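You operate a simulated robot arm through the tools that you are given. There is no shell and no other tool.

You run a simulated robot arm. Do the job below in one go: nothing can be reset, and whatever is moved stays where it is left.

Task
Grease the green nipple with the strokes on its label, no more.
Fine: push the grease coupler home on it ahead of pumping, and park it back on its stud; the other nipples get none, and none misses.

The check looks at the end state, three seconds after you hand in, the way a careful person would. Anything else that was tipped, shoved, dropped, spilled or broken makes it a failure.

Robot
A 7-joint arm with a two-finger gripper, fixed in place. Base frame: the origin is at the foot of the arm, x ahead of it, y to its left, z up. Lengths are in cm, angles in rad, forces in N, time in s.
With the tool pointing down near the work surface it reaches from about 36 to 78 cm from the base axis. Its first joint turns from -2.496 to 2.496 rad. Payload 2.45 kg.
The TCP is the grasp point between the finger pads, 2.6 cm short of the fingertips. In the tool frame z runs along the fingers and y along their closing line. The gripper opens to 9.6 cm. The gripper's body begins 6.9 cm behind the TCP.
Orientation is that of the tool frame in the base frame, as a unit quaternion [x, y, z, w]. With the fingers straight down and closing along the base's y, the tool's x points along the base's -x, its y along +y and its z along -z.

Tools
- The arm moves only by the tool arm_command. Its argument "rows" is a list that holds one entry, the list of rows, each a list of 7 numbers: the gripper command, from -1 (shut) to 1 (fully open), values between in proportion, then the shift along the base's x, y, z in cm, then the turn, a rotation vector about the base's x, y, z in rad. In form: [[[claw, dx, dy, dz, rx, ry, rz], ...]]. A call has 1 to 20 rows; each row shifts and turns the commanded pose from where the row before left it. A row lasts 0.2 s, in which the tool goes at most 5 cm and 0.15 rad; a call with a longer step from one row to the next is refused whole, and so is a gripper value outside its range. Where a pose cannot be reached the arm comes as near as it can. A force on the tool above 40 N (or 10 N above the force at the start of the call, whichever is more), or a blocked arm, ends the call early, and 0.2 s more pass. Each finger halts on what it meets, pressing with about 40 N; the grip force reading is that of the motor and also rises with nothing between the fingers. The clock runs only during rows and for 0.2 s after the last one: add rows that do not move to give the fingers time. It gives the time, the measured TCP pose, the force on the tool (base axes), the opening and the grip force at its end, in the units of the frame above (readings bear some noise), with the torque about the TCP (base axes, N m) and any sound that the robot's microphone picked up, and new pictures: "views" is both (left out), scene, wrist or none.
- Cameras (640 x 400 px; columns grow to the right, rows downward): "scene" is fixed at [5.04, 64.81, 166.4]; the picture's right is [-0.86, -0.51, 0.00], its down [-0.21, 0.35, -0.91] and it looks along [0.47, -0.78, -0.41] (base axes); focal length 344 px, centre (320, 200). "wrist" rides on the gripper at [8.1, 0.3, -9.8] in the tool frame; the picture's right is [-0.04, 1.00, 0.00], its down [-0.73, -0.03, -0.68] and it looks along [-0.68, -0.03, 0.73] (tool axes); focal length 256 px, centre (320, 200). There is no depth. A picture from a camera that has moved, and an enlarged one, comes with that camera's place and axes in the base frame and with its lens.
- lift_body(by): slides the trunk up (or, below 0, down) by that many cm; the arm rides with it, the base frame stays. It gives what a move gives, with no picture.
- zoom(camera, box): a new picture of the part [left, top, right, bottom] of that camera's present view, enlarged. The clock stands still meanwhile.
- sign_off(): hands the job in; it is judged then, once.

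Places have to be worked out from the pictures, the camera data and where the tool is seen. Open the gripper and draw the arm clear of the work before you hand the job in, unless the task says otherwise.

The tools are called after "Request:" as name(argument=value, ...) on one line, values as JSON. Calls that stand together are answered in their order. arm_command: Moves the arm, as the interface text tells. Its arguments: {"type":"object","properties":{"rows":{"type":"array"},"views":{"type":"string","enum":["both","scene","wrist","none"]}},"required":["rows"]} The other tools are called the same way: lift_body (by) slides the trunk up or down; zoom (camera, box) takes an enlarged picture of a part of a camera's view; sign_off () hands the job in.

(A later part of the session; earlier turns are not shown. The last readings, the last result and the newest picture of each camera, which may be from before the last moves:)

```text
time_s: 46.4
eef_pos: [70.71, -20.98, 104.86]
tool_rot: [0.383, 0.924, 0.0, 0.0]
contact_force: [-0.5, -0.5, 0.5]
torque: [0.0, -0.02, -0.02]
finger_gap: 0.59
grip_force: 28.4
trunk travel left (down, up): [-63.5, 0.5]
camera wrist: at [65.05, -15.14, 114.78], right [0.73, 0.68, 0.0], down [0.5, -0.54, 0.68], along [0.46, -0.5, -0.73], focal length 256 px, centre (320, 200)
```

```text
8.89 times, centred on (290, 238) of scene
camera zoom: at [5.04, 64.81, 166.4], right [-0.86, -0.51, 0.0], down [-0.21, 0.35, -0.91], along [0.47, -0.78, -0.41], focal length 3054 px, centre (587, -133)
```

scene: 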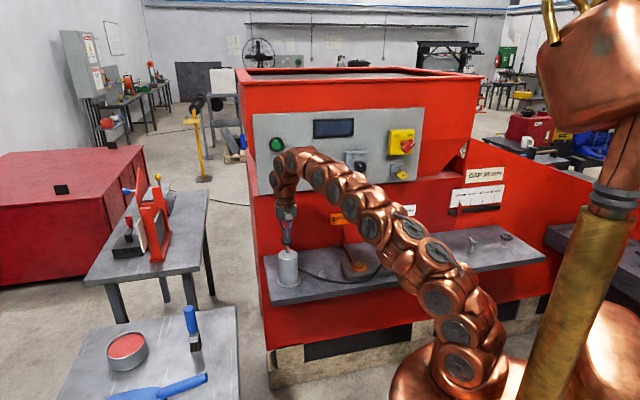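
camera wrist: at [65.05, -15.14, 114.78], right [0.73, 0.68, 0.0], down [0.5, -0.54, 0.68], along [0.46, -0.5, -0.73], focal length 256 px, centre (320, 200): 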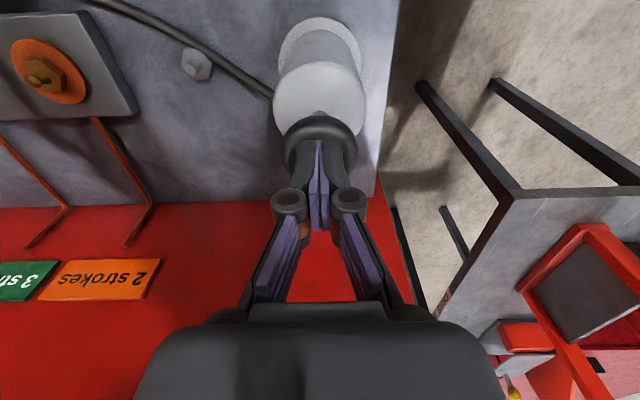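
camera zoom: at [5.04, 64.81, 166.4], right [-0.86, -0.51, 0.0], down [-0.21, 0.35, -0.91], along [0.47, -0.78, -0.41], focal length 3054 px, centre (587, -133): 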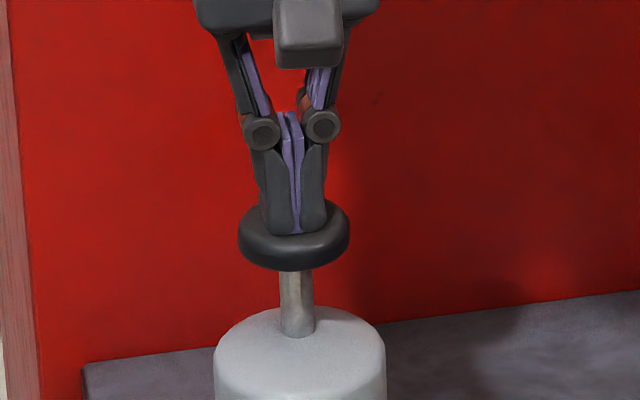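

The fingertips are just at the knob's top surface with no load yet. I press on downward.

Request:
arm_command(rows=[[[-1, 0, 0, -0.3, 0, 0, 0], [-1, 0, 0, -0.3, 0, 0, 0], [-1, 0, 0, -0.3, 0, 0, 0], [-1, 0, 0, 0, 0, 0, 0]]], views="wrist")

Request:
zoom(camera="scene", box=[260, 215, 320, 260])

```text
time_s: 47.4
eef_pos: [70.5, -21.03, 104.01]
tool_rot: [0.382, 0.924, 0.0, 0.001]
contact_force: [0.9, -1.3, 0.5]
torque: [-0.02, -0.03, -0.01]
finger_gap: 0.63
grip_force: 28.8
trunk travel left (down, up): [-63.5, 0.5]
camera wrist: at [65.01, -15.15, 113.84], right [0.73, 0.68, 0.0], down [0.5, -0.54, 0.68], along [0.46, -0.5, -0.73], focal length 256 px, centre (320, 200)
```

wrist: 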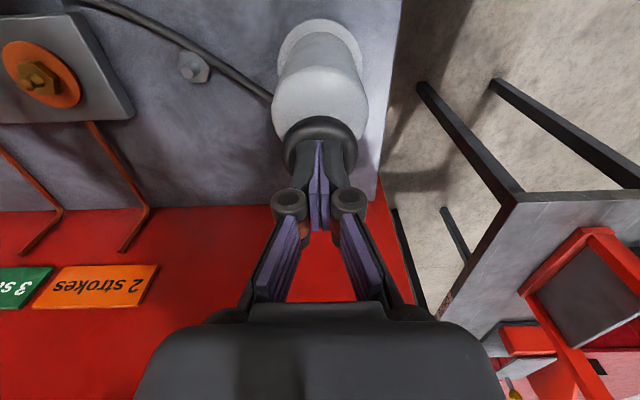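

```text
8.89 times, centred on (290, 238) of scene
camera zoom: at [5.04, 64.81, 166.4], right [-0.86, -0.51, 0.0], down [-0.21, 0.35, -0.91], along [0.47, -0.78, -0.41], focal length 3054 px, centre (587, -133)
```

zoom: 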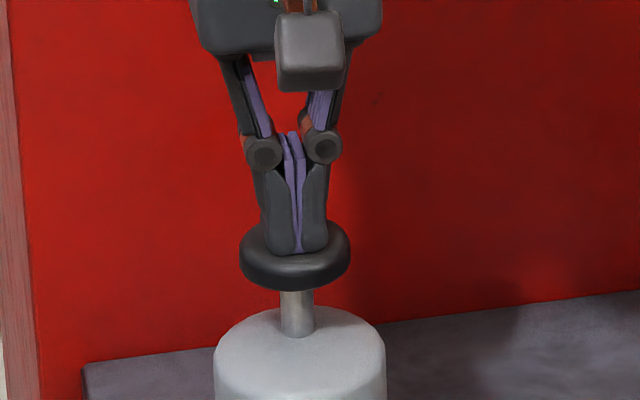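

The knob is going down with very little resistance (about 0.9 cm so far). I continue to the bottom, and the force limit will stop me there.

Request:
arm_command(rows=[[[-1, 0, 0, -0.3, 0, 0, 0], [-1, 0, 0, -0.3, 0, 0, 0], [-1, 0, 0, -0.3, 0, 0, 0], [-1, 0, 0, -0.3, 0, 0, 0], [-1, 0, 0, 0, 0, 0, 0]]], views="wrist")

Request:
zoom(camera="scene", box=[260, 215, 320, 260])

```text
time_s: 48.6
eef_pos: [70.69, -21.1, 102.78]
tool_rot: [0.383, 0.924, -0.001, 0.001]
contact_force: [-0.9, 1.7, 2.2]
torque: [0.03, 0.01, 0.0]
finger_gap: 0.59
grip_force: 28.4
trunk travel left (down, up): [-63.5, 0.5]
camera wrist: at [65.07, -15.23, 112.67], right [0.73, 0.68, 0.0], down [0.5, -0.54, 0.68], along [0.46, -0.5, -0.73], focal length 256 px, centre (320, 200)
```

wrist: 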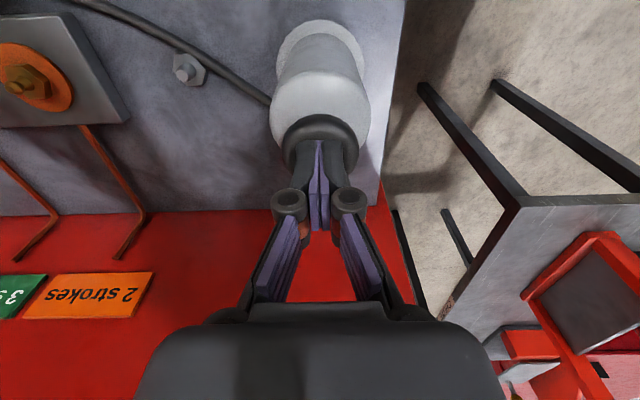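

```text
8.89 times, centred on (290, 238) of scene
camera zoom: at [5.04, 64.81, 166.4], right [-0.86, -0.51, 0.0], down [-0.21, 0.35, -0.91], along [0.47, -0.78, -0.41], focal length 3054 px, centre (587, -133)
```

zoom: 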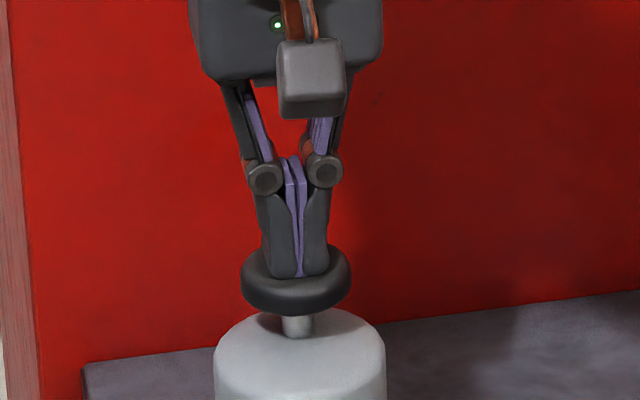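

About 1 cm of rod is left. I keep pressing to the end stop.

Request:
arm_command(rows=[[[-1, 0, 0, -0.3, 0, 0, 0], [-1, 0, 0, -0.3, 0, 0, 0], [-1, 0, 0, -0.3, 0, 0, 0], [-1, 0, 0, -0.2, 0, 0, 0], [-1, 0, 0, 0, 0, 0, 0]]], views="wrist")

Request:
zoom(camera="scene", box=[260, 215, 320, 260])

```text
time_s: 49.8
eef_pos: [70.46, -21.1, 101.9]
tool_rot: [0.383, 0.924, 0.0, 0.002]
contact_force: [1.5, -0.5, 24.7]
torque: [0.04, 0.02, 0.08]
finger_gap: 0.59
grip_force: 28.1
trunk travel left (down, up): [-63.5, 0.5]
camera wrist: at [64.96, -15.21, 111.77], right [0.73, 0.68, 0.0], down [0.5, -0.54, 0.68], along [0.46, -0.5, -0.73], focal length 256 px, centre (320, 200)
```

wrist: 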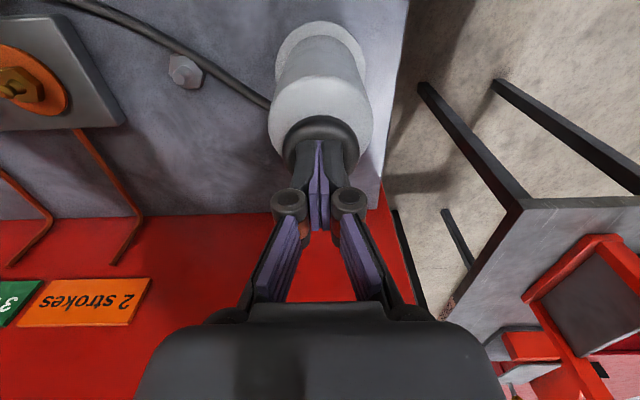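

```text
8.89 times, centred on (290, 238) of scene
camera zoom: at [5.04, 64.81, 166.4], right [-0.86, -0.51, 0.0], down [-0.21, 0.35, -0.91], along [0.47, -0.78, -0.41], focal length 3054 px, centre (587, -133)
```

zoom: 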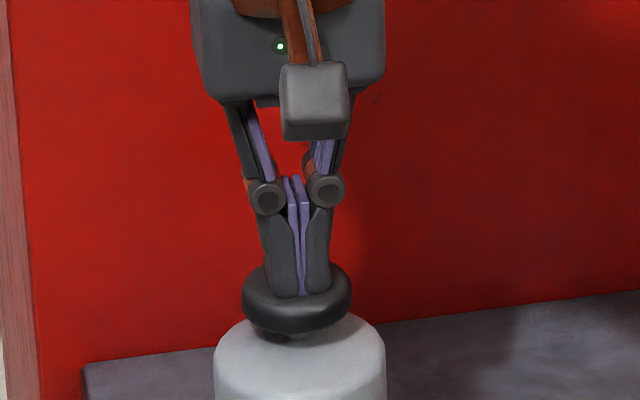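

The force jumped to 25 N with the knob almost on the body. I press slightly more to confirm this is the end stop.

Request:
arm_command(rows=[[[-1, 0, 0, -0.06, 0, 0, 0], [-1, 0, 0, 0, 0, 0, 0]]], views="none")

Request:
zoom(camera="scene", box=[270, 235, 310, 265])

```text
time_s: 50.4
eef_pos: [70.56, -21.12, 101.76]
tool_rot: [0.383, 0.924, 0.0, 0.002]
contact_force: [9.6, -5.3, 36.6]
torque: [-0.07, -0.17, 0.02]
finger_gap: 0.61
grip_force: 28.3
trunk travel left (down, up): [-63.5, 0.5]
```

```text
13.33 times, centred on (290, 250) of scene
camera zoom: at [5.04, 64.81, 166.4], right [-0.86, -0.51, 0.0], down [-0.21, 0.35, -0.91], along [0.47, -0.78, -0.41], focal length 4580 px, centre (720, -467)
```

zoom: 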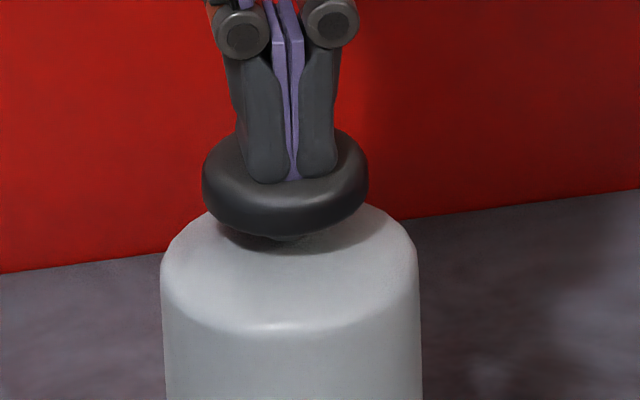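

It is at a stiff end stop, so the first down-stroke is complete. I rise back up and see whether the plunger returns by itself.

Request:
arm_command(rows=[[[-1, 0, 0, 0.3, 0, 0, 0], [-1, 0, 0, 0.4, 0, 0, 0], [-1, 0, 0, 0.5, 0, 0, 0], [-1, 0, 0, 0.5, 0, 0, 0], [-1, 0, 0, 0, 0, 0, 0]]], views="wrist")

Request:
zoom(camera="scene", box=[260, 215, 320, 260])

```text
time_s: 51.6
eef_pos: [70.5, -21.03, 103.13]
tool_rot: [0.381, 0.924, 0.0, 0.0]
contact_force: [-0.7, -0.2, 1.2]
torque: [0.01, -0.03, 0.03]
finger_gap: 0.61
grip_force: 29.2
trunk travel left (down, up): [-63.5, 0.5]
camera wrist: at [64.97, -15.14, 113.08], right [0.73, 0.68, 0.0], down [0.5, -0.54, 0.68], along [0.46, -0.5, -0.73], focal length 256 px, centre (320, 200)
```

wrist: 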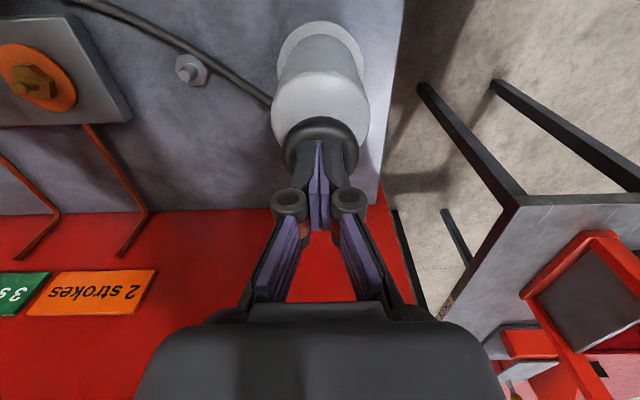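

```text
8.89 times, centred on (290, 238) of scene
camera zoom: at [5.04, 64.81, 166.4], right [-0.86, -0.51, 0.0], down [-0.21, 0.35, -0.91], along [0.47, -0.78, -0.41], focal length 3054 px, centre (587, -133)
```

zoom: 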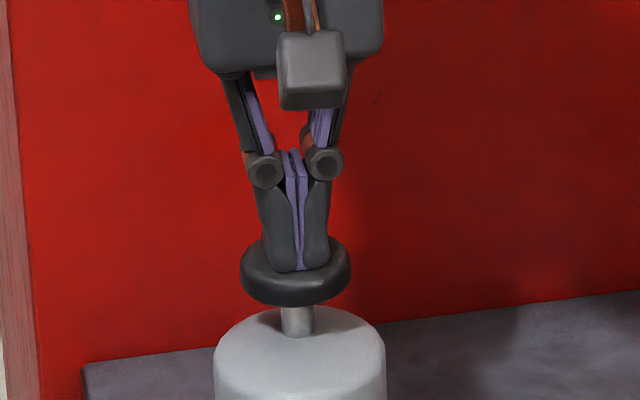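

The plunger springs back with the fingers. I rise clear of it so it returns fully to the top.

Request:
arm_command(rows=[[[-1, 0, 0, 0.5, 0, 0, 0], [-1, 0, 0, 0.5, 0, 0, 0], [-1, 0, 0, 0.5, 0, 0, 0], [-1, 0, 0, 0.5, 0, 0, 0], [-1, 0, 0, 0.5, 0, 0, 0], [-1, 0, 0, 0.3, 0, 0, 0], [-1, 0, 0, 0, 0, 0, 0], [-1, 0, 0, 0, 0, 0, 0]]])

Request:
zoom(camera="scene", box=[260, 215, 320, 260])

Request:
zoom(camera="scene", box=[350, 235, 420, 280])

```text
time_s: 53.4
eef_pos: [70.54, -21.09, 106.12]
tool_rot: [0.383, 0.924, 0.0, 0.0]
contact_force: [0.7, 0.0, -0.1]
torque: [0.02, 0.04, 0.0]
finger_gap: 0.02
grip_force: 28.6
trunk travel left (down, up): [-63.5, 0.5]
camera wrist: at [65.03, -15.25, 116.04], right [0.73, 0.68, 0.0], down [0.5, -0.54, 0.68], along [0.46, -0.5, -0.73], focal length 256 px, centre (320, 200)
```

scene: 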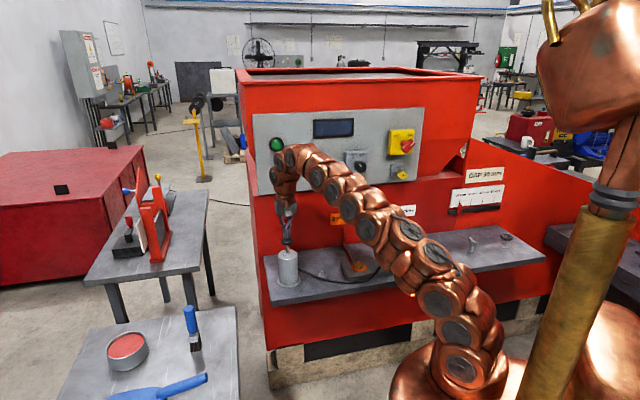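
wrist: 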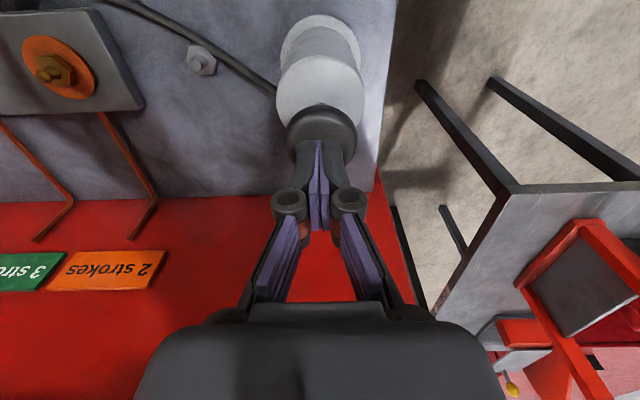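

```text
8.89 times, centred on (290, 238) of scene
camera zoom: at [5.04, 64.81, 166.4], right [-0.86, -0.51, 0.0], down [-0.21, 0.35, -0.91], along [0.47, -0.78, -0.41], focal length 3054 px, centre (587, -133)
```

zoom: 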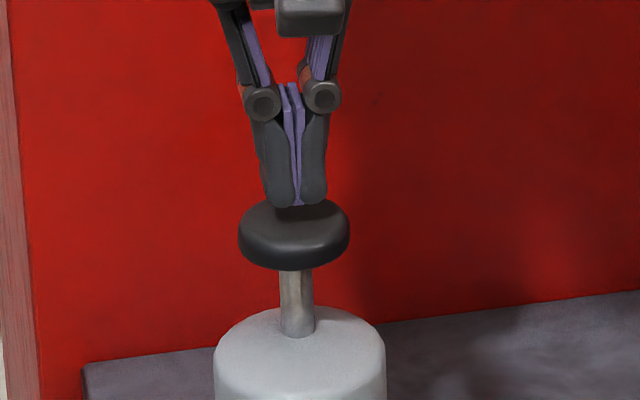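

```text
8.89 times, centred on (385, 258) of scene
camera zoom: at [5.04, 64.81, 166.4], right [-0.86, -0.51, 0.0], down [-0.21, 0.35, -0.91], along [0.47, -0.78, -0.41], focal length 3054 px, centre (-258, -311)
```

zoom: 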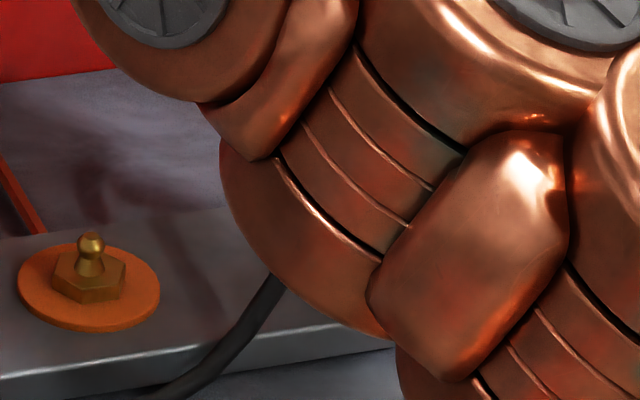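

The plunger is fully back at its top position: one stroke done. I make the second stroke the same way, down to the end stop.

Request:
arm_command(rows=[[[-1, 0, 0, -0.4, 0, 0, 0], [-1, 0, 0, -0.4, 0, 0, 0], [-1, 0, 0, -0.4, 0, 0, 0], [-1, 0, 0, -0.4, 0, 0, 0], [-1, 0, 0, -0.4, 0, 0, 0], [-1, 0, 0, -0.4, 0, 0, 0], [-1, 0, 0, -0.4, 0, 0, 0], [-1, 0, 0, -0.4, 0, 0, 0], [-1, 0, 0, -0.4, 0, 0, 0], [-1, 0, 0, -0.3, 0, 0, 0], [-1, 0, 0, -0.2, 0, 0, 0], [-1, 0, 0, -0.15, 0, 0, 0], [-1, 0, 0, 0, 0, 0, 0], [-1, 0, 0, 0, 0, 0, 0]]], views="wrist")

Request:
zoom(camera="scene", box=[260, 215, 320, 260])

```text
time_s: 56.4
eef_pos: [70.61, -21.09, 101.89]
tool_rot: [0.383, 0.924, 0.0, 0.001]
contact_force: [7.9, -1.1, 21.9]
torque: [0.0, -0.14, 0.0]
finger_gap: 0.6
grip_force: 28.8
trunk travel left (down, up): [-63.5, 0.5]
camera wrist: at [65.01, -15.15, 111.8], right [0.73, 0.68, 0.0], down [0.5, -0.54, 0.68], along [0.46, -0.5, -0.73], focal length 256 px, centre (320, 200)
```

wrist: 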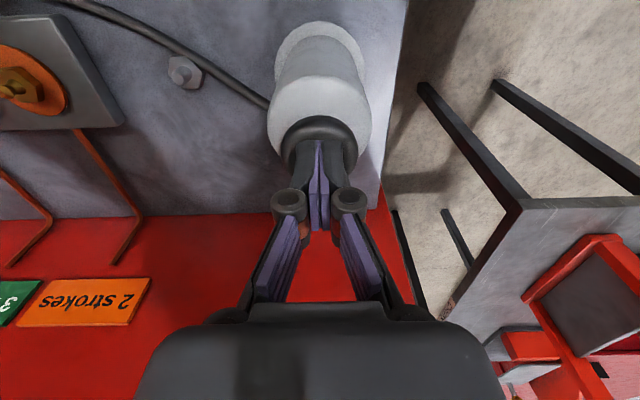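

```text
8.89 times, centred on (290, 238) of scene
camera zoom: at [5.04, 64.81, 166.4], right [-0.86, -0.51, 0.0], down [-0.21, 0.35, -0.91], along [0.47, -0.78, -0.41], focal length 3054 px, centre (587, -133)
```

zoom: 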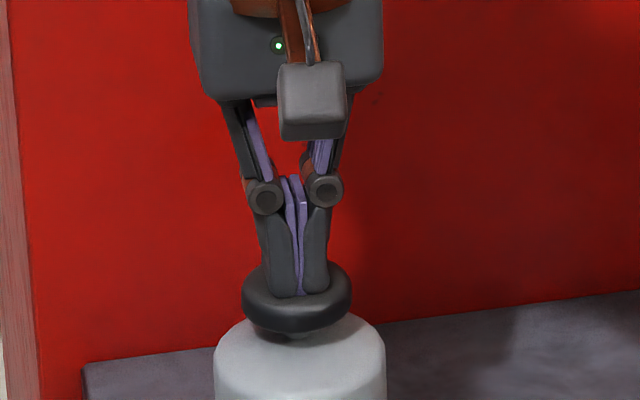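

The end stop was reached again (22 N). I rise fully clear so the plunger returns.

Request:
arm_command(rows=[[[-1, 0, 0, 0.3, 0, 0, 0], [-1, 0, 0, 0.4, 0, 0, 0], [-1, 0, 0, 0.5, 0, 0, 0], [-1, 0, 0, 0.5, 0, 0, 0], [-1, 0, 0, 0.5, 0, 0, 0], [-1, 0, 0, 0.5, 0, 0, 0], [-1, 0, 0, 0.5, 0, 0, 0], [-1, 0, 0, 0.5, 0, 0, 0], [-1, 0, 0, 0.5, 0, 0, 0], [-1, 0, 0, 0.3, 0, 0, 0], [-1, 0, 0, 0, 0, 0, 0], [-1, 0, 0, 0, 0, 0, 0]]], views="wrist")

Request:
zoom(camera="scene", box=[260, 215, 320, 260])

```text
time_s: 59.0
eef_pos: [70.48, -21.24, 106.29]
tool_rot: [0.383, 0.924, 0.0, 0.0]
contact_force: [-0.9, 0.2, 0.0]
torque: [0.0, -0.02, 0.0]
finger_gap: 0.0
grip_force: 28.3
trunk travel left (down, up): [-63.5, 0.5]
camera wrist: at [64.92, -15.17, 116.2], right [0.73, 0.68, 0.0], down [0.5, -0.54, 0.68], along [0.46, -0.5, -0.73], focal length 256 px, centre (320, 200)
```

wrist: 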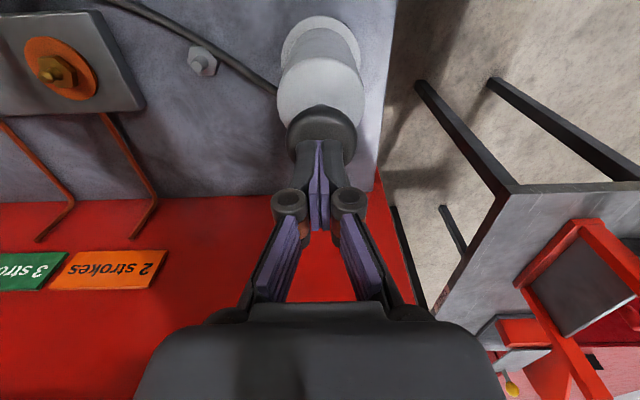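

```text
8.89 times, centred on (290, 238) of scene
camera zoom: at [5.04, 64.81, 166.4], right [-0.86, -0.51, 0.0], down [-0.21, 0.35, -0.91], along [0.47, -0.78, -0.41], focal length 3054 px, centre (587, -133)
```

zoom: 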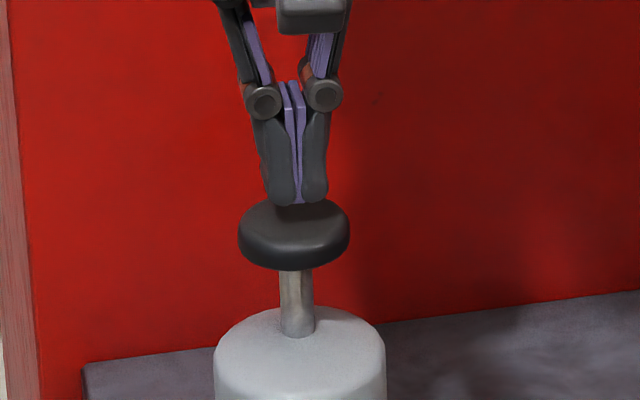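

The plunger is back at the top: two strokes done. I make the third and last stroke.

Request:
arm_command(rows=[[[-1, 0, 0, -0.4, 0, 0, 0], [-1, 0, 0, -0.4, 0, 0, 0], [-1, 0, 0, -0.4, 0, 0, 0], [-1, 0, 0, -0.4, 0, 0, 0], [-1, 0, 0, -0.4, 0, 0, 0], [-1, 0, 0, -0.4, 0, 0, 0], [-1, 0, 0, -0.4, 0, 0, 0], [-1, 0, 0, -0.4, 0, 0, 0], [-1, 0, 0, -0.4, 0, 0, 0], [-1, 0, 0, -0.4, 0, 0, 0], [-1, 0, 0, -0.25, 0, 0, 0], [-1, 0, 0, -0.2, 0, 0, 0], [-1, 0, 0, 0, 0, 0, 0], [-1, 0, 0, 0, 0, 0, 0]]], views="wrist")

Request:
zoom(camera="scene", box=[260, 215, 320, 260])

```text
time_s: 62.0
eef_pos: [70.5, -20.99, 101.89]
tool_rot: [0.382, 0.924, 0.0, 0.001]
contact_force: [2.4, -6.1, 13.5]
torque: [-0.15, -0.04, -0.01]
finger_gap: 0.6
grip_force: 28.9
trunk travel left (down, up): [-63.5, 0.5]
camera wrist: at [64.96, -15.2, 111.87], right [0.73, 0.68, 0.0], down [0.5, -0.54, 0.68], along [0.46, -0.5, -0.73], focal length 256 px, centre (320, 200)
```

wrist: 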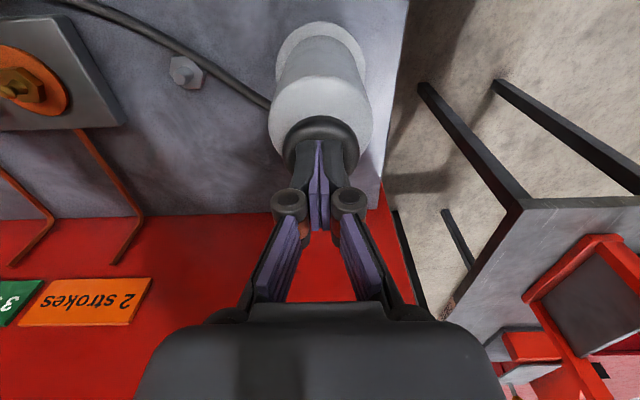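

```text
8.89 times, centred on (290, 238) of scene
camera zoom: at [5.04, 64.81, 166.4], right [-0.86, -0.51, 0.0], down [-0.21, 0.35, -0.91], along [0.47, -0.78, -0.41], focal length 3054 px, centre (587, -133)
```

zoom: 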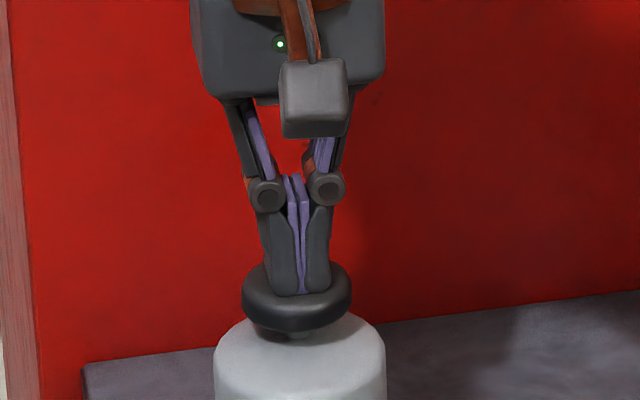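

It is lightly on the stop (13.5 N). I press a touch more without lifting, so that this stroke is as full as the others.

Request:
arm_command(rows=[[[-1, 0, 0, -0.08, 0, 0, 0], [-1, 0, 0, 0, 0, 0, 0]]], views="none")

```text
time_s: 62.6
eef_pos: [70.64, -21.08, 101.96]
tool_rot: [0.383, 0.924, 0.0, 0.001]
contact_force: [1.4, -5.9, 19.1]
torque: [-0.14, -0.06, -0.01]
finger_gap: 0.61
grip_force: 28.0
trunk travel left (down, up): [-63.5, 0.5]
```

It is at 19 N, and one more slight press ensures the full end stop. Then I rise clear all the way.

Request:
arm_command(rows=[[[-1, 0, 0, -0.06, 0, 0, 0], [-1, 0, 0, 0, 0, 0, 0]]], views="none")

Request:
arm_command(rows=[[[-1, 0, 0, 0.3, 0, 0, 0], [-1, 0, 0, 0.4, 0, 0, 0], [-1, 0, 0, 0.5, 0, 0, 0], [-1, 0, 0, 0.5, 0, 0, 0], [-1, 0, 0, 0.5, 0, 0, 0], [-1, 0, 0, 0.5, 0, 0, 0], [-1, 0, 0, 0.5, 0, 0, 0], [-1, 0, 0, 0.5, 0, 0, 0], [-1, 0, 0, 0.5, 0, 0, 0], [-1, 0, 0, 0.8, 0, 0, 0], [-1, 0, 0, 0.8, 0, 0, 0], [-1, 0, 0, 0.8, 0, 0, 0], [-1, 0, 0, 0, 0, 0, 0]]])

Request:
zoom(camera="scene", box=[260, 215, 320, 260])

```text
time_s: 63.2
eef_pos: [70.56, -21.1, 102.0]
tool_rot: [0.383, 0.924, 0.0, 0.001]
contact_force: [1.1, -6.0, 25.2]
torque: [-0.1, 0.01, 0.0]
finger_gap: 0.58
grip_force: 28.8
trunk travel left (down, up): [-63.5, 0.5]
```

```text
time_s: 66.0
eef_pos: [70.54, -21.04, 108.36]
tool_rot: [0.382, 0.924, 0.0, 0.0]
contact_force: [0.0, 0.3, 0.1]
torque: [-0.02, 0.02, -0.02]
finger_gap: 0.01
grip_force: 28.7
trunk travel left (down, up): [-63.5, 0.5]
camera wrist: at [64.97, -15.14, 118.36], right [0.73, 0.68, 0.0], down [0.5, -0.54, 0.68], along [0.46, -0.5, -0.73], focal length 256 px, centre (320, 200)
```

scene: 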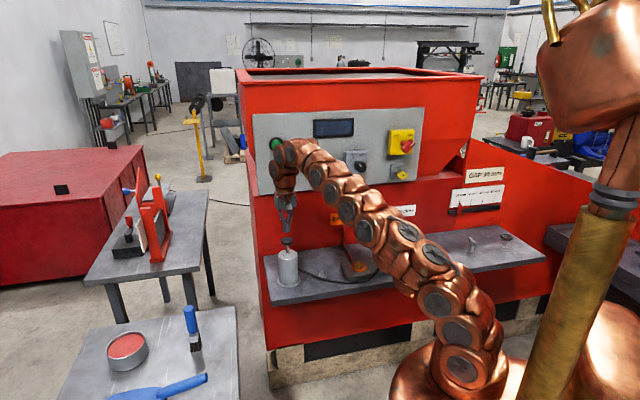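
wrist: 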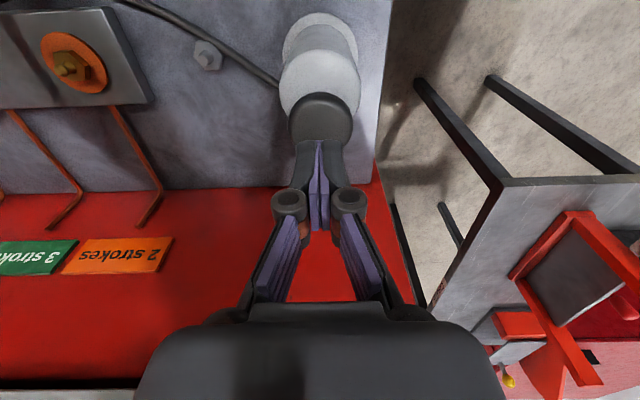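

```text
8.89 times, centred on (290, 238) of scene
camera zoom: at [5.04, 64.81, 166.4], right [-0.86, -0.51, 0.0], down [-0.21, 0.35, -0.91], along [0.47, -0.78, -0.41], focal length 3054 px, centre (587, -133)
```

zoom: 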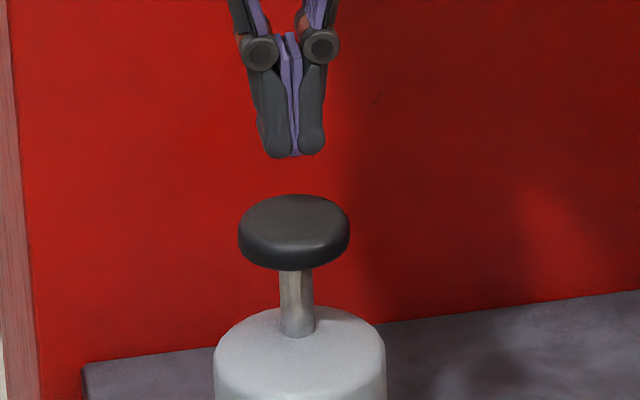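

All three strokes are done and the plunger is back at the top. I go back over the green nipple to fetch the coupler, opening the fingers on the way.

Request:
arm_command(rows=[[[-1, -0.5, -0.5, 1, 0, 0, 0], [-1, -2, -2, 0.5, 0, 0, 0], [-1, -2, -2, 0, 0, 0, 0], [-1, -2, -2, 0, 0, 0, 0], [-1, -2, -2, 0, 0, 0, 0], [-1, -2, -2, 0, 0, 0, 0], [-1, -2, -2, 0, 0, 0, 0], [0.3, -2, -2, 0, 0, 0, 0], [0.3, -2, -2, 0, 0, 0, 0], [0.3, -2, -2, 0, 0, 0, 0], [0.3, -2, -2, 0, 0, 0, 0], [0.3, -2, -2, 0, 0, 0, 0], [0.3, -2, -2, 0, 0, 0, 0], [0.3, -2, -2, 0, 0, 0, 0], [0.3, -2, -2, 0, 0, 0, 0], [0.3, -1.36, -1.1, 0, 0, 0, 0], [0.3, 0, 0, 0, 0, 0, 0], [0.3, 0, 0, 0, 0, 0, 0]]])

Request:
zoom(camera="scene", box=[365, 235, 420, 275])

Request:
zoom(camera="wrist", box=[220, 0, 420, 200])

```text
time_s: 69.8
eef_pos: [40.84, -50.94, 109.65]
tool_rot: [0.383, 0.924, 0.0, 0.0]
contact_force: [-0.1, 0.3, 0.6]
torque: [-0.01, 0.01, 0.01]
finger_gap: 6.24
grip_force: 0.0
trunk travel left (down, up): [-63.5, 0.5]
camera wrist: at [35.24, -45.06, 119.57], right [0.73, 0.68, 0.0], down [0.5, -0.54, 0.68], along [0.46, -0.5, -0.73], focal length 256 px, centre (320, 200)
```

scene: 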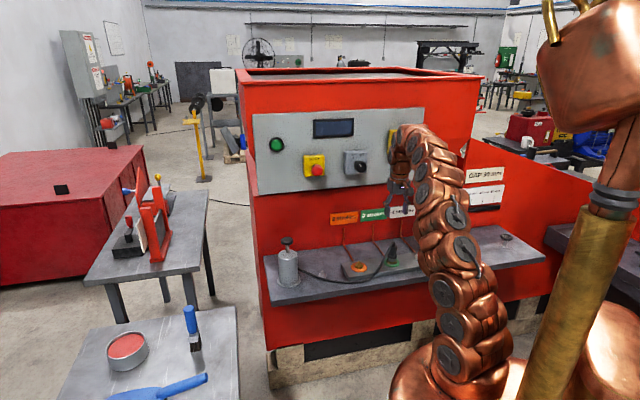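
wrist: 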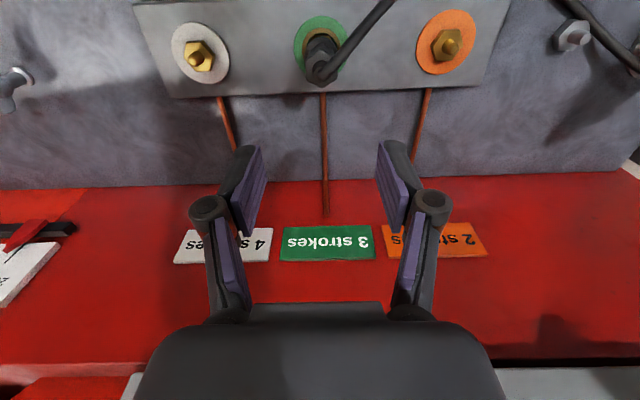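

```text
10.00 times, centred on (392, 255) of scene
camera zoom: at [5.04, 64.81, 166.4], right [-0.86, -0.51, 0.0], down [-0.21, 0.35, -0.91], along [0.47, -0.78, -0.41], focal length 3435 px, centre (-405, -350)
```

zoom: 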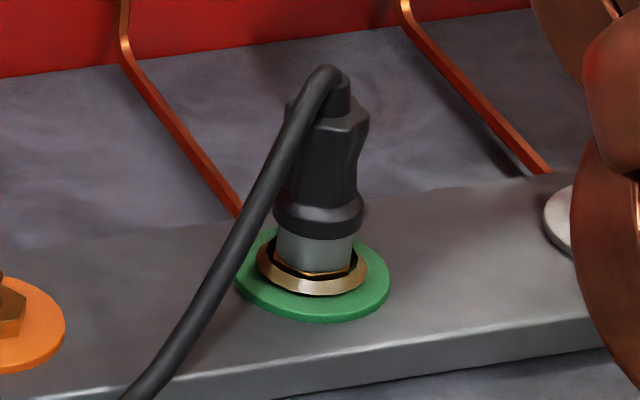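

```text
2.00 times, centred on (320, 100) of wrist
camera zoom: at [35.24, -45.06, 119.57], right [0.73, 0.68, 0.0], down [0.5, -0.54, 0.68], along [0.46, -0.5, -0.73], focal length 512 px, centre (320, 400)
```

zoom: 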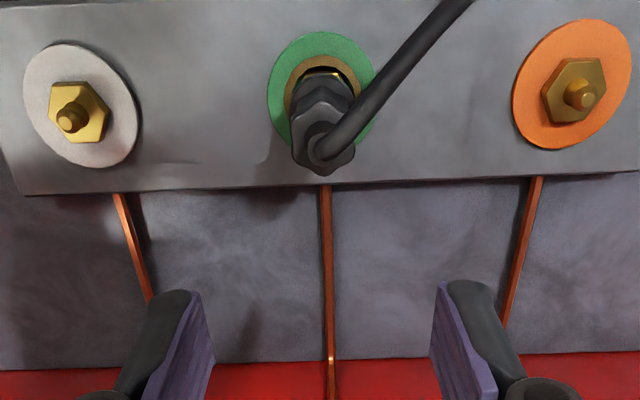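

A small ring of grease now shows around the green nipple, so it went in. I centre over the coupler again and descend along the same line as before.

Request:
arm_command(rows=[[[0.3, -0.2, 0.4, -1, 0, 0, 0], [0.3, 0, 0, -2, 0, 0, 0], [0.3, 0, 0, -2, 0, 0, 0], [0.3, 0, 0, -2, 0, 0, 0], [0.3, 0, 0, -1.5, 0, 0, 0], [0.3, 0, 0, 0, 0, 0, 0], [0.3, 0, 0, 0, 0, 0, 0]]], views="wrist")

Request:
zoom(camera="wrist", box=[220, 20, 420, 180])

Request:
zoom(camera="scene", box=[360, 225, 425, 275])

```text
time_s: 71.4
eef_pos: [40.64, -49.99, 101.38]
tool_rot: [0.383, 0.924, 0.0, 0.0]
contact_force: [1.3, 0.0, -0.4]
torque: [0.02, -0.03, 0.0]
finger_gap: 6.24
grip_force: 0.0
trunk travel left (down, up): [-63.5, 0.5]
camera wrist: at [35.04, -44.2, 111.25], right [0.73, 0.68, 0.0], down [0.5, -0.54, 0.68], along [0.46, -0.5, -0.73], focal length 256 px, centre (320, 200)
```

wrist: 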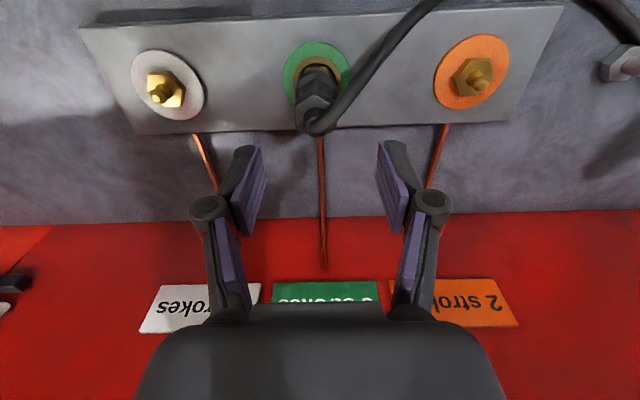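

```text
2.50 times, centred on (320, 100) of wrist
camera zoom: at [35.04, -44.2, 111.25], right [0.73, 0.68, 0.0], down [0.5, -0.54, 0.68], along [0.46, -0.5, -0.73], focal length 640 px, centre (320, 450)
```

zoom: 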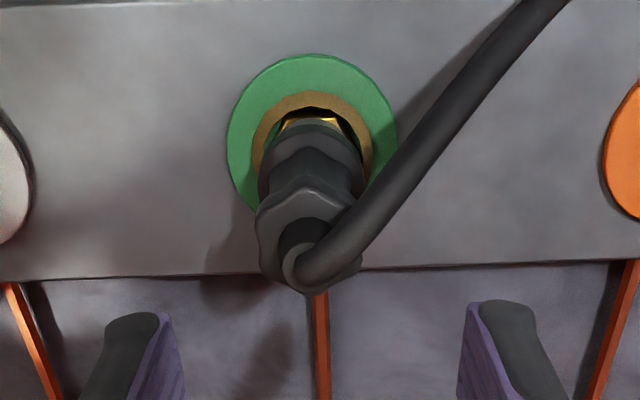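

```text
8.00 times, centred on (392, 250) of scene
camera zoom: at [5.04, 64.81, 166.4], right [-0.86, -0.51, 0.0], down [-0.21, 0.35, -0.91], along [0.47, -0.78, -0.41], focal length 2748 px, centre (-260, -200)
```

zoom: 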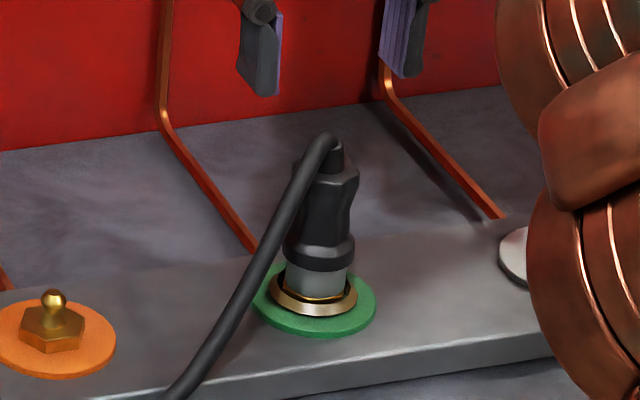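

I'm about 0.3 cm off on each axis. I correct that and descend farther in two stages.

Request:
arm_command(rows=[[[0.3, 0, -0.45, 0, 0, 0, 0], [0.3, 0, 0, -1, 0, 0, 0], [0.3, 0, 0, -1, 0, 0, 0], [0.3, 0, 0, 0, 0, 0, 0], [0.3, 0, 0, 0, 0, 0, 0]]], views="wrist")

Request:
zoom(camera="wrist", box=[220, 20, 420, 180])

```text
time_s: 72.6
eef_pos: [40.4, -50.8, 99.41]
tool_rot: [0.382, 0.924, 0.001, 0.0]
contact_force: [0.2, 0.5, -0.8]
torque: [-0.01, 0.0, 0.02]
finger_gap: 6.23
grip_force: 0.0
trunk travel left (down, up): [-63.5, 0.5]
camera wrist: at [34.87, -44.88, 109.26], right [0.73, 0.68, 0.0], down [0.5, -0.54, 0.68], along [0.46, -0.5, -0.73], focal length 256 px, centre (320, 200)
```

wrist: 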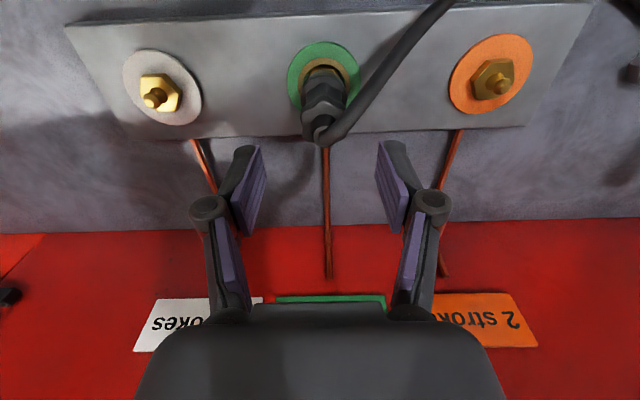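

```text
2.50 times, centred on (320, 100) of wrist
camera zoom: at [34.87, -44.88, 109.26], right [0.73, 0.68, 0.0], down [0.5, -0.54, 0.68], along [0.46, -0.5, -0.73], focal length 640 px, centre (320, 450)
```

zoom: 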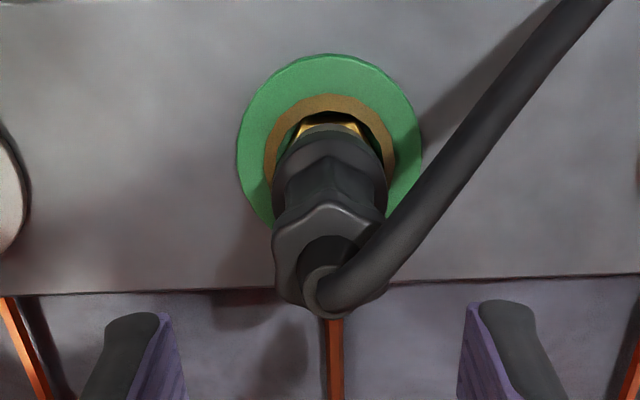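

The wall direction is right now, and the tool is about 0.25 cm too far along the ledge. I correct gently while descending.

Request:
arm_command(rows=[[[0.3, 0.17, 0.17, 0, 0, 0, 0], [0.3, 0, 0, -0.7, 0, 0, 0], [0.3, 0, 0, -0.8, 0, 0, 0], [0.3, 0, 0, 0, 0, 0, 0], [0.3, 0, 0, 0, 0, 0, 0]]], views="wrist")

Request:
zoom(camera="wrist", box=[220, 20, 420, 180])

```text
time_s: 73.8
eef_pos: [40.56, -50.55, 97.99]
tool_rot: [0.383, 0.924, 0.0, 0.001]
contact_force: [0.3, -1.1, -0.7]
torque: [0.0, -0.02, 0.03]
finger_gap: 6.24
grip_force: 0.1
trunk travel left (down, up): [-63.5, 0.5]
camera wrist: at [35.06, -44.71, 107.8], right [0.73, 0.68, 0.0], down [0.5, -0.54, 0.68], along [0.46, -0.5, -0.73], focal length 256 px, centre (320, 200)
```

wrist: 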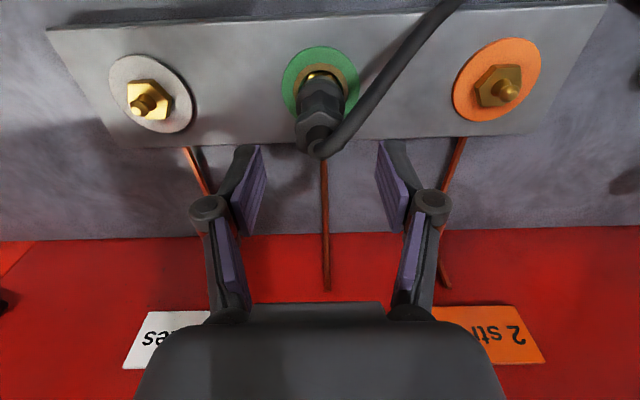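

```text
2.50 times, centred on (320, 100) of wrist
camera zoom: at [35.06, -44.71, 107.8], right [0.73, 0.68, 0.0], down [0.5, -0.54, 0.68], along [0.46, -0.5, -0.73], focal length 640 px, centre (320, 450)
```

zoom: 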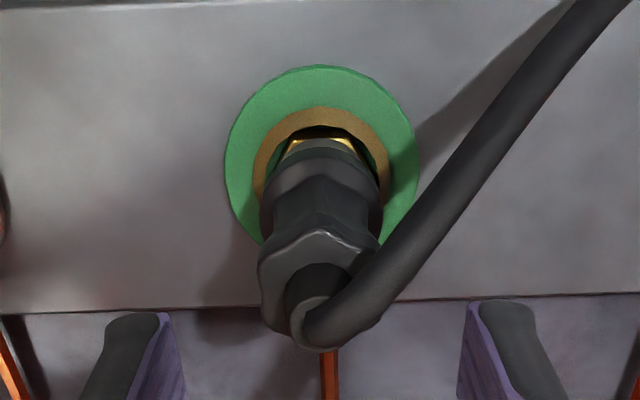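

The tool is now right on the coupler's line. I descend the remaining 6.2 cm to the earlier grasp height.

Request:
arm_command(rows=[[[0.3, 0, 0, -1, 0, 0, 0], [0.3, 0, 0, -1, 0, 0, 0], [0.3, 0, 0, -1, 0, 0, 0], [0.3, 0, 0, -1, 0, 0, 0], [0.3, 0, 0, -1, 0, 0, 0], [0.3, 0, 0, -0.8, 0, 0, 0], [0.3, 0, 0, -0.4, 0, 0, 0], [0.3, 0, 0, 0, 0, 0, 0], [0.3, 0, 0, 0, 0, 0, 0]]], views="wrist")

Request:
zoom(camera="wrist", box=[220, 60, 420, 260])

Request:
zoom(camera="scene", box=[365, 230, 420, 275])

```text
time_s: 75.8
eef_pos: [40.71, -50.45, 91.72]
tool_rot: [0.382, 0.924, -0.001, 0.0]
contact_force: [-0.4, -1.3, 0.2]
torque: [0.02, 0.0, -0.04]
finger_gap: 6.25
grip_force: 0.1
trunk travel left (down, up): [-63.5, 0.5]
camera wrist: at [35.1, -44.69, 101.58], right [0.73, 0.68, 0.0], down [0.5, -0.54, 0.68], along [0.46, -0.5, -0.73], focal length 256 px, centre (320, 200)
```

wrist: 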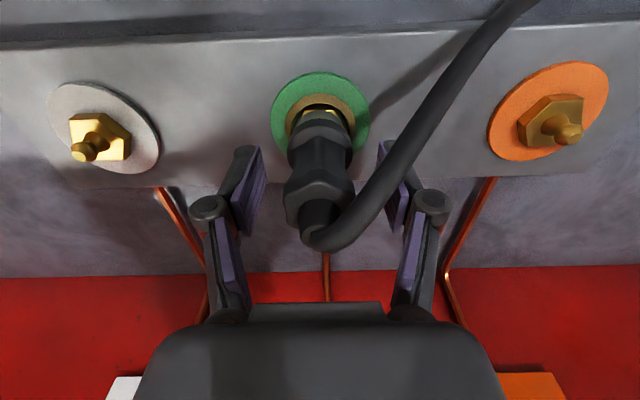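

```text
2.00 times, centred on (320, 160) of wrist
camera zoom: at [35.1, -44.69, 101.58], right [0.73, 0.68, 0.0], down [0.5, -0.54, 0.68], along [0.46, -0.5, -0.73], focal length 512 px, centre (320, 280)
```

zoom: 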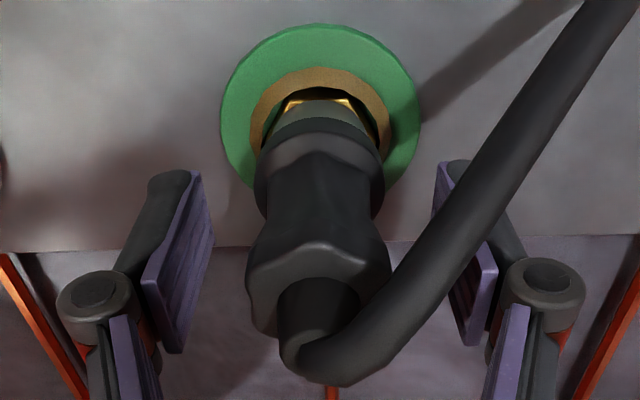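

```text
8.89 times, centred on (392, 252) of scene
camera zoom: at [5.04, 64.81, 166.4], right [-0.86, -0.51, 0.0], down [-0.21, 0.35, -0.91], along [0.47, -0.78, -0.41], focal length 3054 px, centre (-324, -267)
```

zoom: 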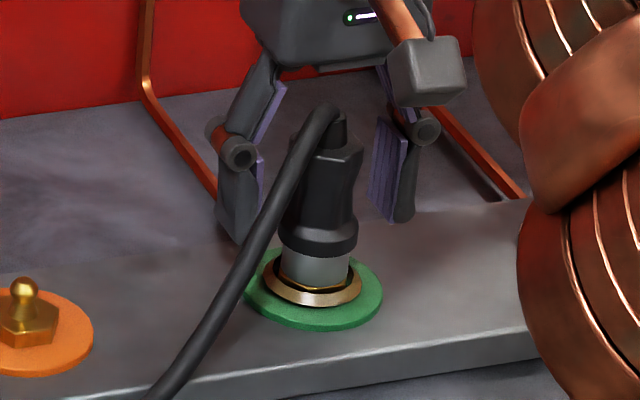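

The pose matches the one where I released it, with the coupler centred between the fingers. I close on it.

Request:
arm_command(rows=[[[-1, 0, 0, 0, 0, 0, 0], [-1, 0, 0, 0, 0, 0, 0], [-1, 0, 0, 0, 0, 0, 0], [-1, 0, 0, 0, 0, 0, 0], [-1, 0, 0, 0, 0, 0, 0]]], views="wrist")

Request:
zoom(camera="scene", box=[365, 230, 420, 275])

```text
time_s: 77.0
eef_pos: [40.73, -50.62, 91.73]
tool_rot: [0.382, 0.924, -0.001, 0.0]
contact_force: [-0.2, 0.0, 0.6]
torque: [0.01, 0.03, -0.01]
finger_gap: 3.11
grip_force: 40.0
trunk travel left (down, up): [-63.5, 0.5]
camera wrist: at [35.1, -44.68, 101.58], right [0.73, 0.68, 0.0], down [0.5, -0.54, 0.68], along [0.46, -0.5, -0.73], focal length 256 px, centre (320, 200)
```

wrist: 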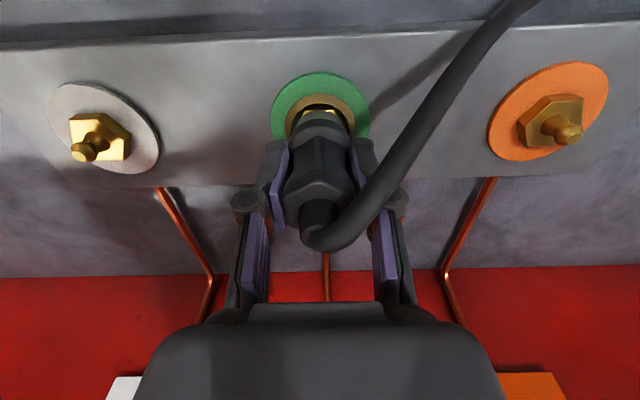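

```text
8.89 times, centred on (392, 252) of scene
camera zoom: at [5.04, 64.81, 166.4], right [-0.86, -0.51, 0.0], down [-0.21, 0.35, -0.91], along [0.47, -0.78, -0.41], focal length 3054 px, centre (-324, -267)
```

zoom: 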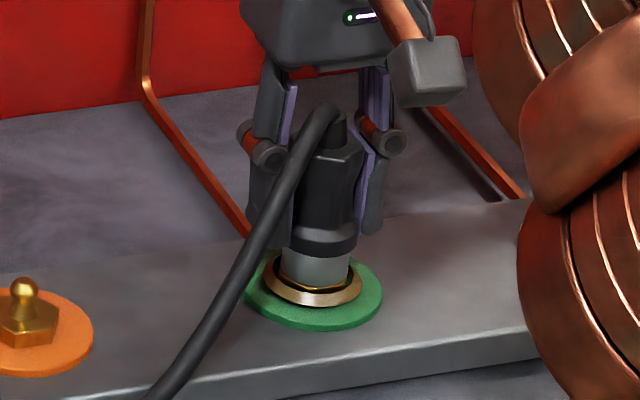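

The grip is good (3.11 cm gap, 40 N). I pull straight up slowly to take it off the nipple.

Request:
arm_command(rows=[[[-1, 0, 0, 0.2, 0, 0, 0], [-1, 0, 0, 0.3, 0, 0, 0], [-1, 0, 0, 0.4, 0, 0, 0], [-1, 0, 0, 0.5, 0, 0, 0], [-1, 0, 0, 0.6, 0, 0, 0], [-1, 0, 0, 0.7, 0, 0, 0], [-1, 0, 0, 0.8, 0, 0, 0], [-1, 0, 0, 0.8, 0, 0, 0], [-1, 0, 0, 0.8, 0, 0, 0], [-1, 0, 0, 0, 0, 0, 0]]], views="wrist")

Request:
zoom(camera="scene", box=[365, 230, 420, 275])

Request:
zoom(camera="wrist", box=[220, 0, 420, 200])

```text
time_s: 79.2
eef_pos: [40.65, -50.55, 96.72]
tool_rot: [0.382, 0.924, 0.0, 0.001]
contact_force: [0.2, -0.2, -1.2]
torque: [0.01, -0.01, -0.01]
finger_gap: 3.14
grip_force: 40.6
trunk travel left (down, up): [-63.5, 0.5]
camera wrist: at [35.04, -44.73, 106.66], right [0.73, 0.68, 0.0], down [0.5, -0.54, 0.68], along [0.46, -0.5, -0.73], focal length 256 px, centre (320, 200)
```

wrist: 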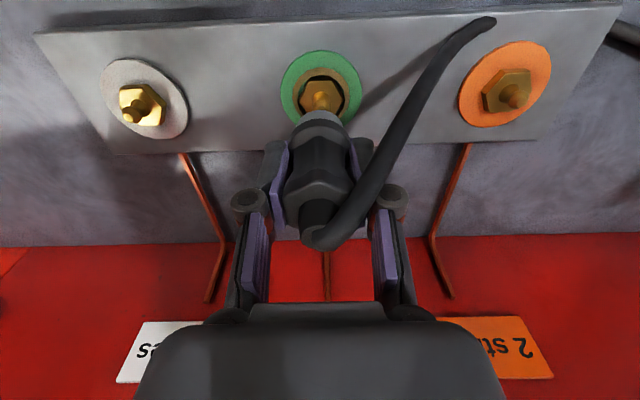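

```text
8.89 times, centred on (392, 252) of scene
camera zoom: at [5.04, 64.81, 166.4], right [-0.86, -0.51, 0.0], down [-0.21, 0.35, -0.91], along [0.47, -0.78, -0.41], focal length 3054 px, centre (-324, -267)
```

zoom: 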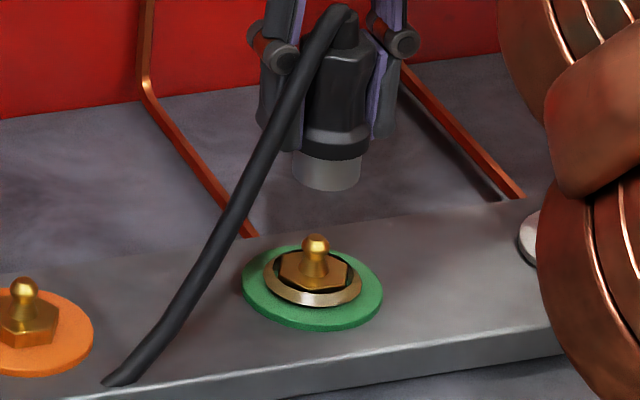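

```text
2.00 times, centred on (320, 100) of wrist
camera zoom: at [35.04, -44.73, 106.66], right [0.73, 0.68, 0.0], down [0.5, -0.54, 0.68], along [0.46, -0.5, -0.73], focal length 512 px, centre (320, 400)
```

zoom: 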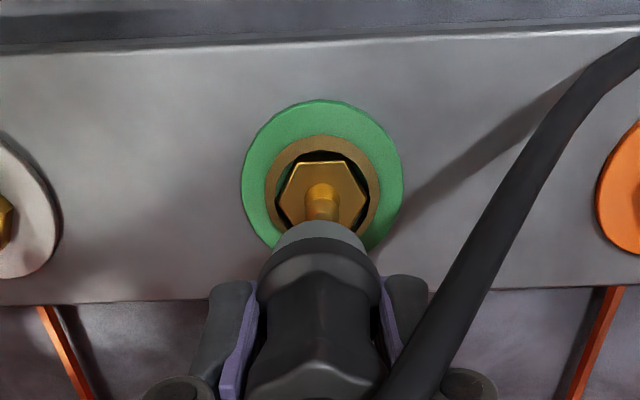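

The coupler is off and the grease collar stays on the green nipple. The hose looks odd at its lower end, so I check it in a wider view.

Request:
zoom(camera="scene", box=[260, 225, 420, 325])

Request:
zoom(camera="wrist", box=[400, 0, 640, 120])

```text
4.00 times, centred on (340, 275) of scene
camera zoom: at [5.04, 64.81, 166.4], right [-0.86, -0.51, 0.0], down [-0.21, 0.35, -0.91], along [0.47, -0.78, -0.41], focal length 1374 px, centre (240, -100)
```

zoom: 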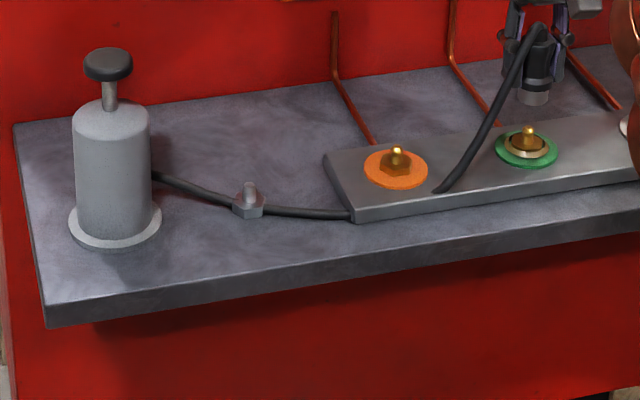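

```text
2.67 times, centred on (520, 60) of wrist
camera zoom: at [35.04, -44.73, 106.66], right [0.73, 0.68, 0.0], down [0.5, -0.54, 0.68], along [0.46, -0.5, -0.73], focal length 683 px, centre (-213, 573)
```

zoom: 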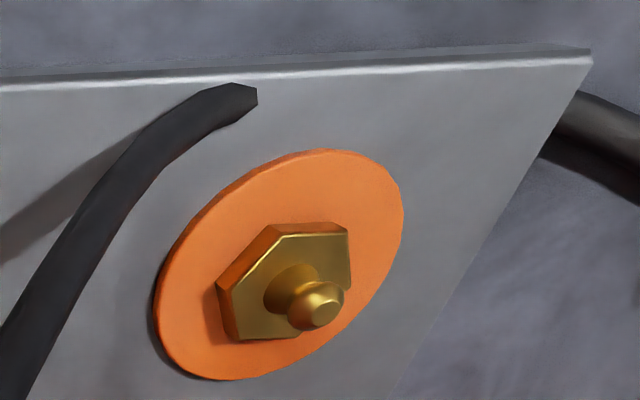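

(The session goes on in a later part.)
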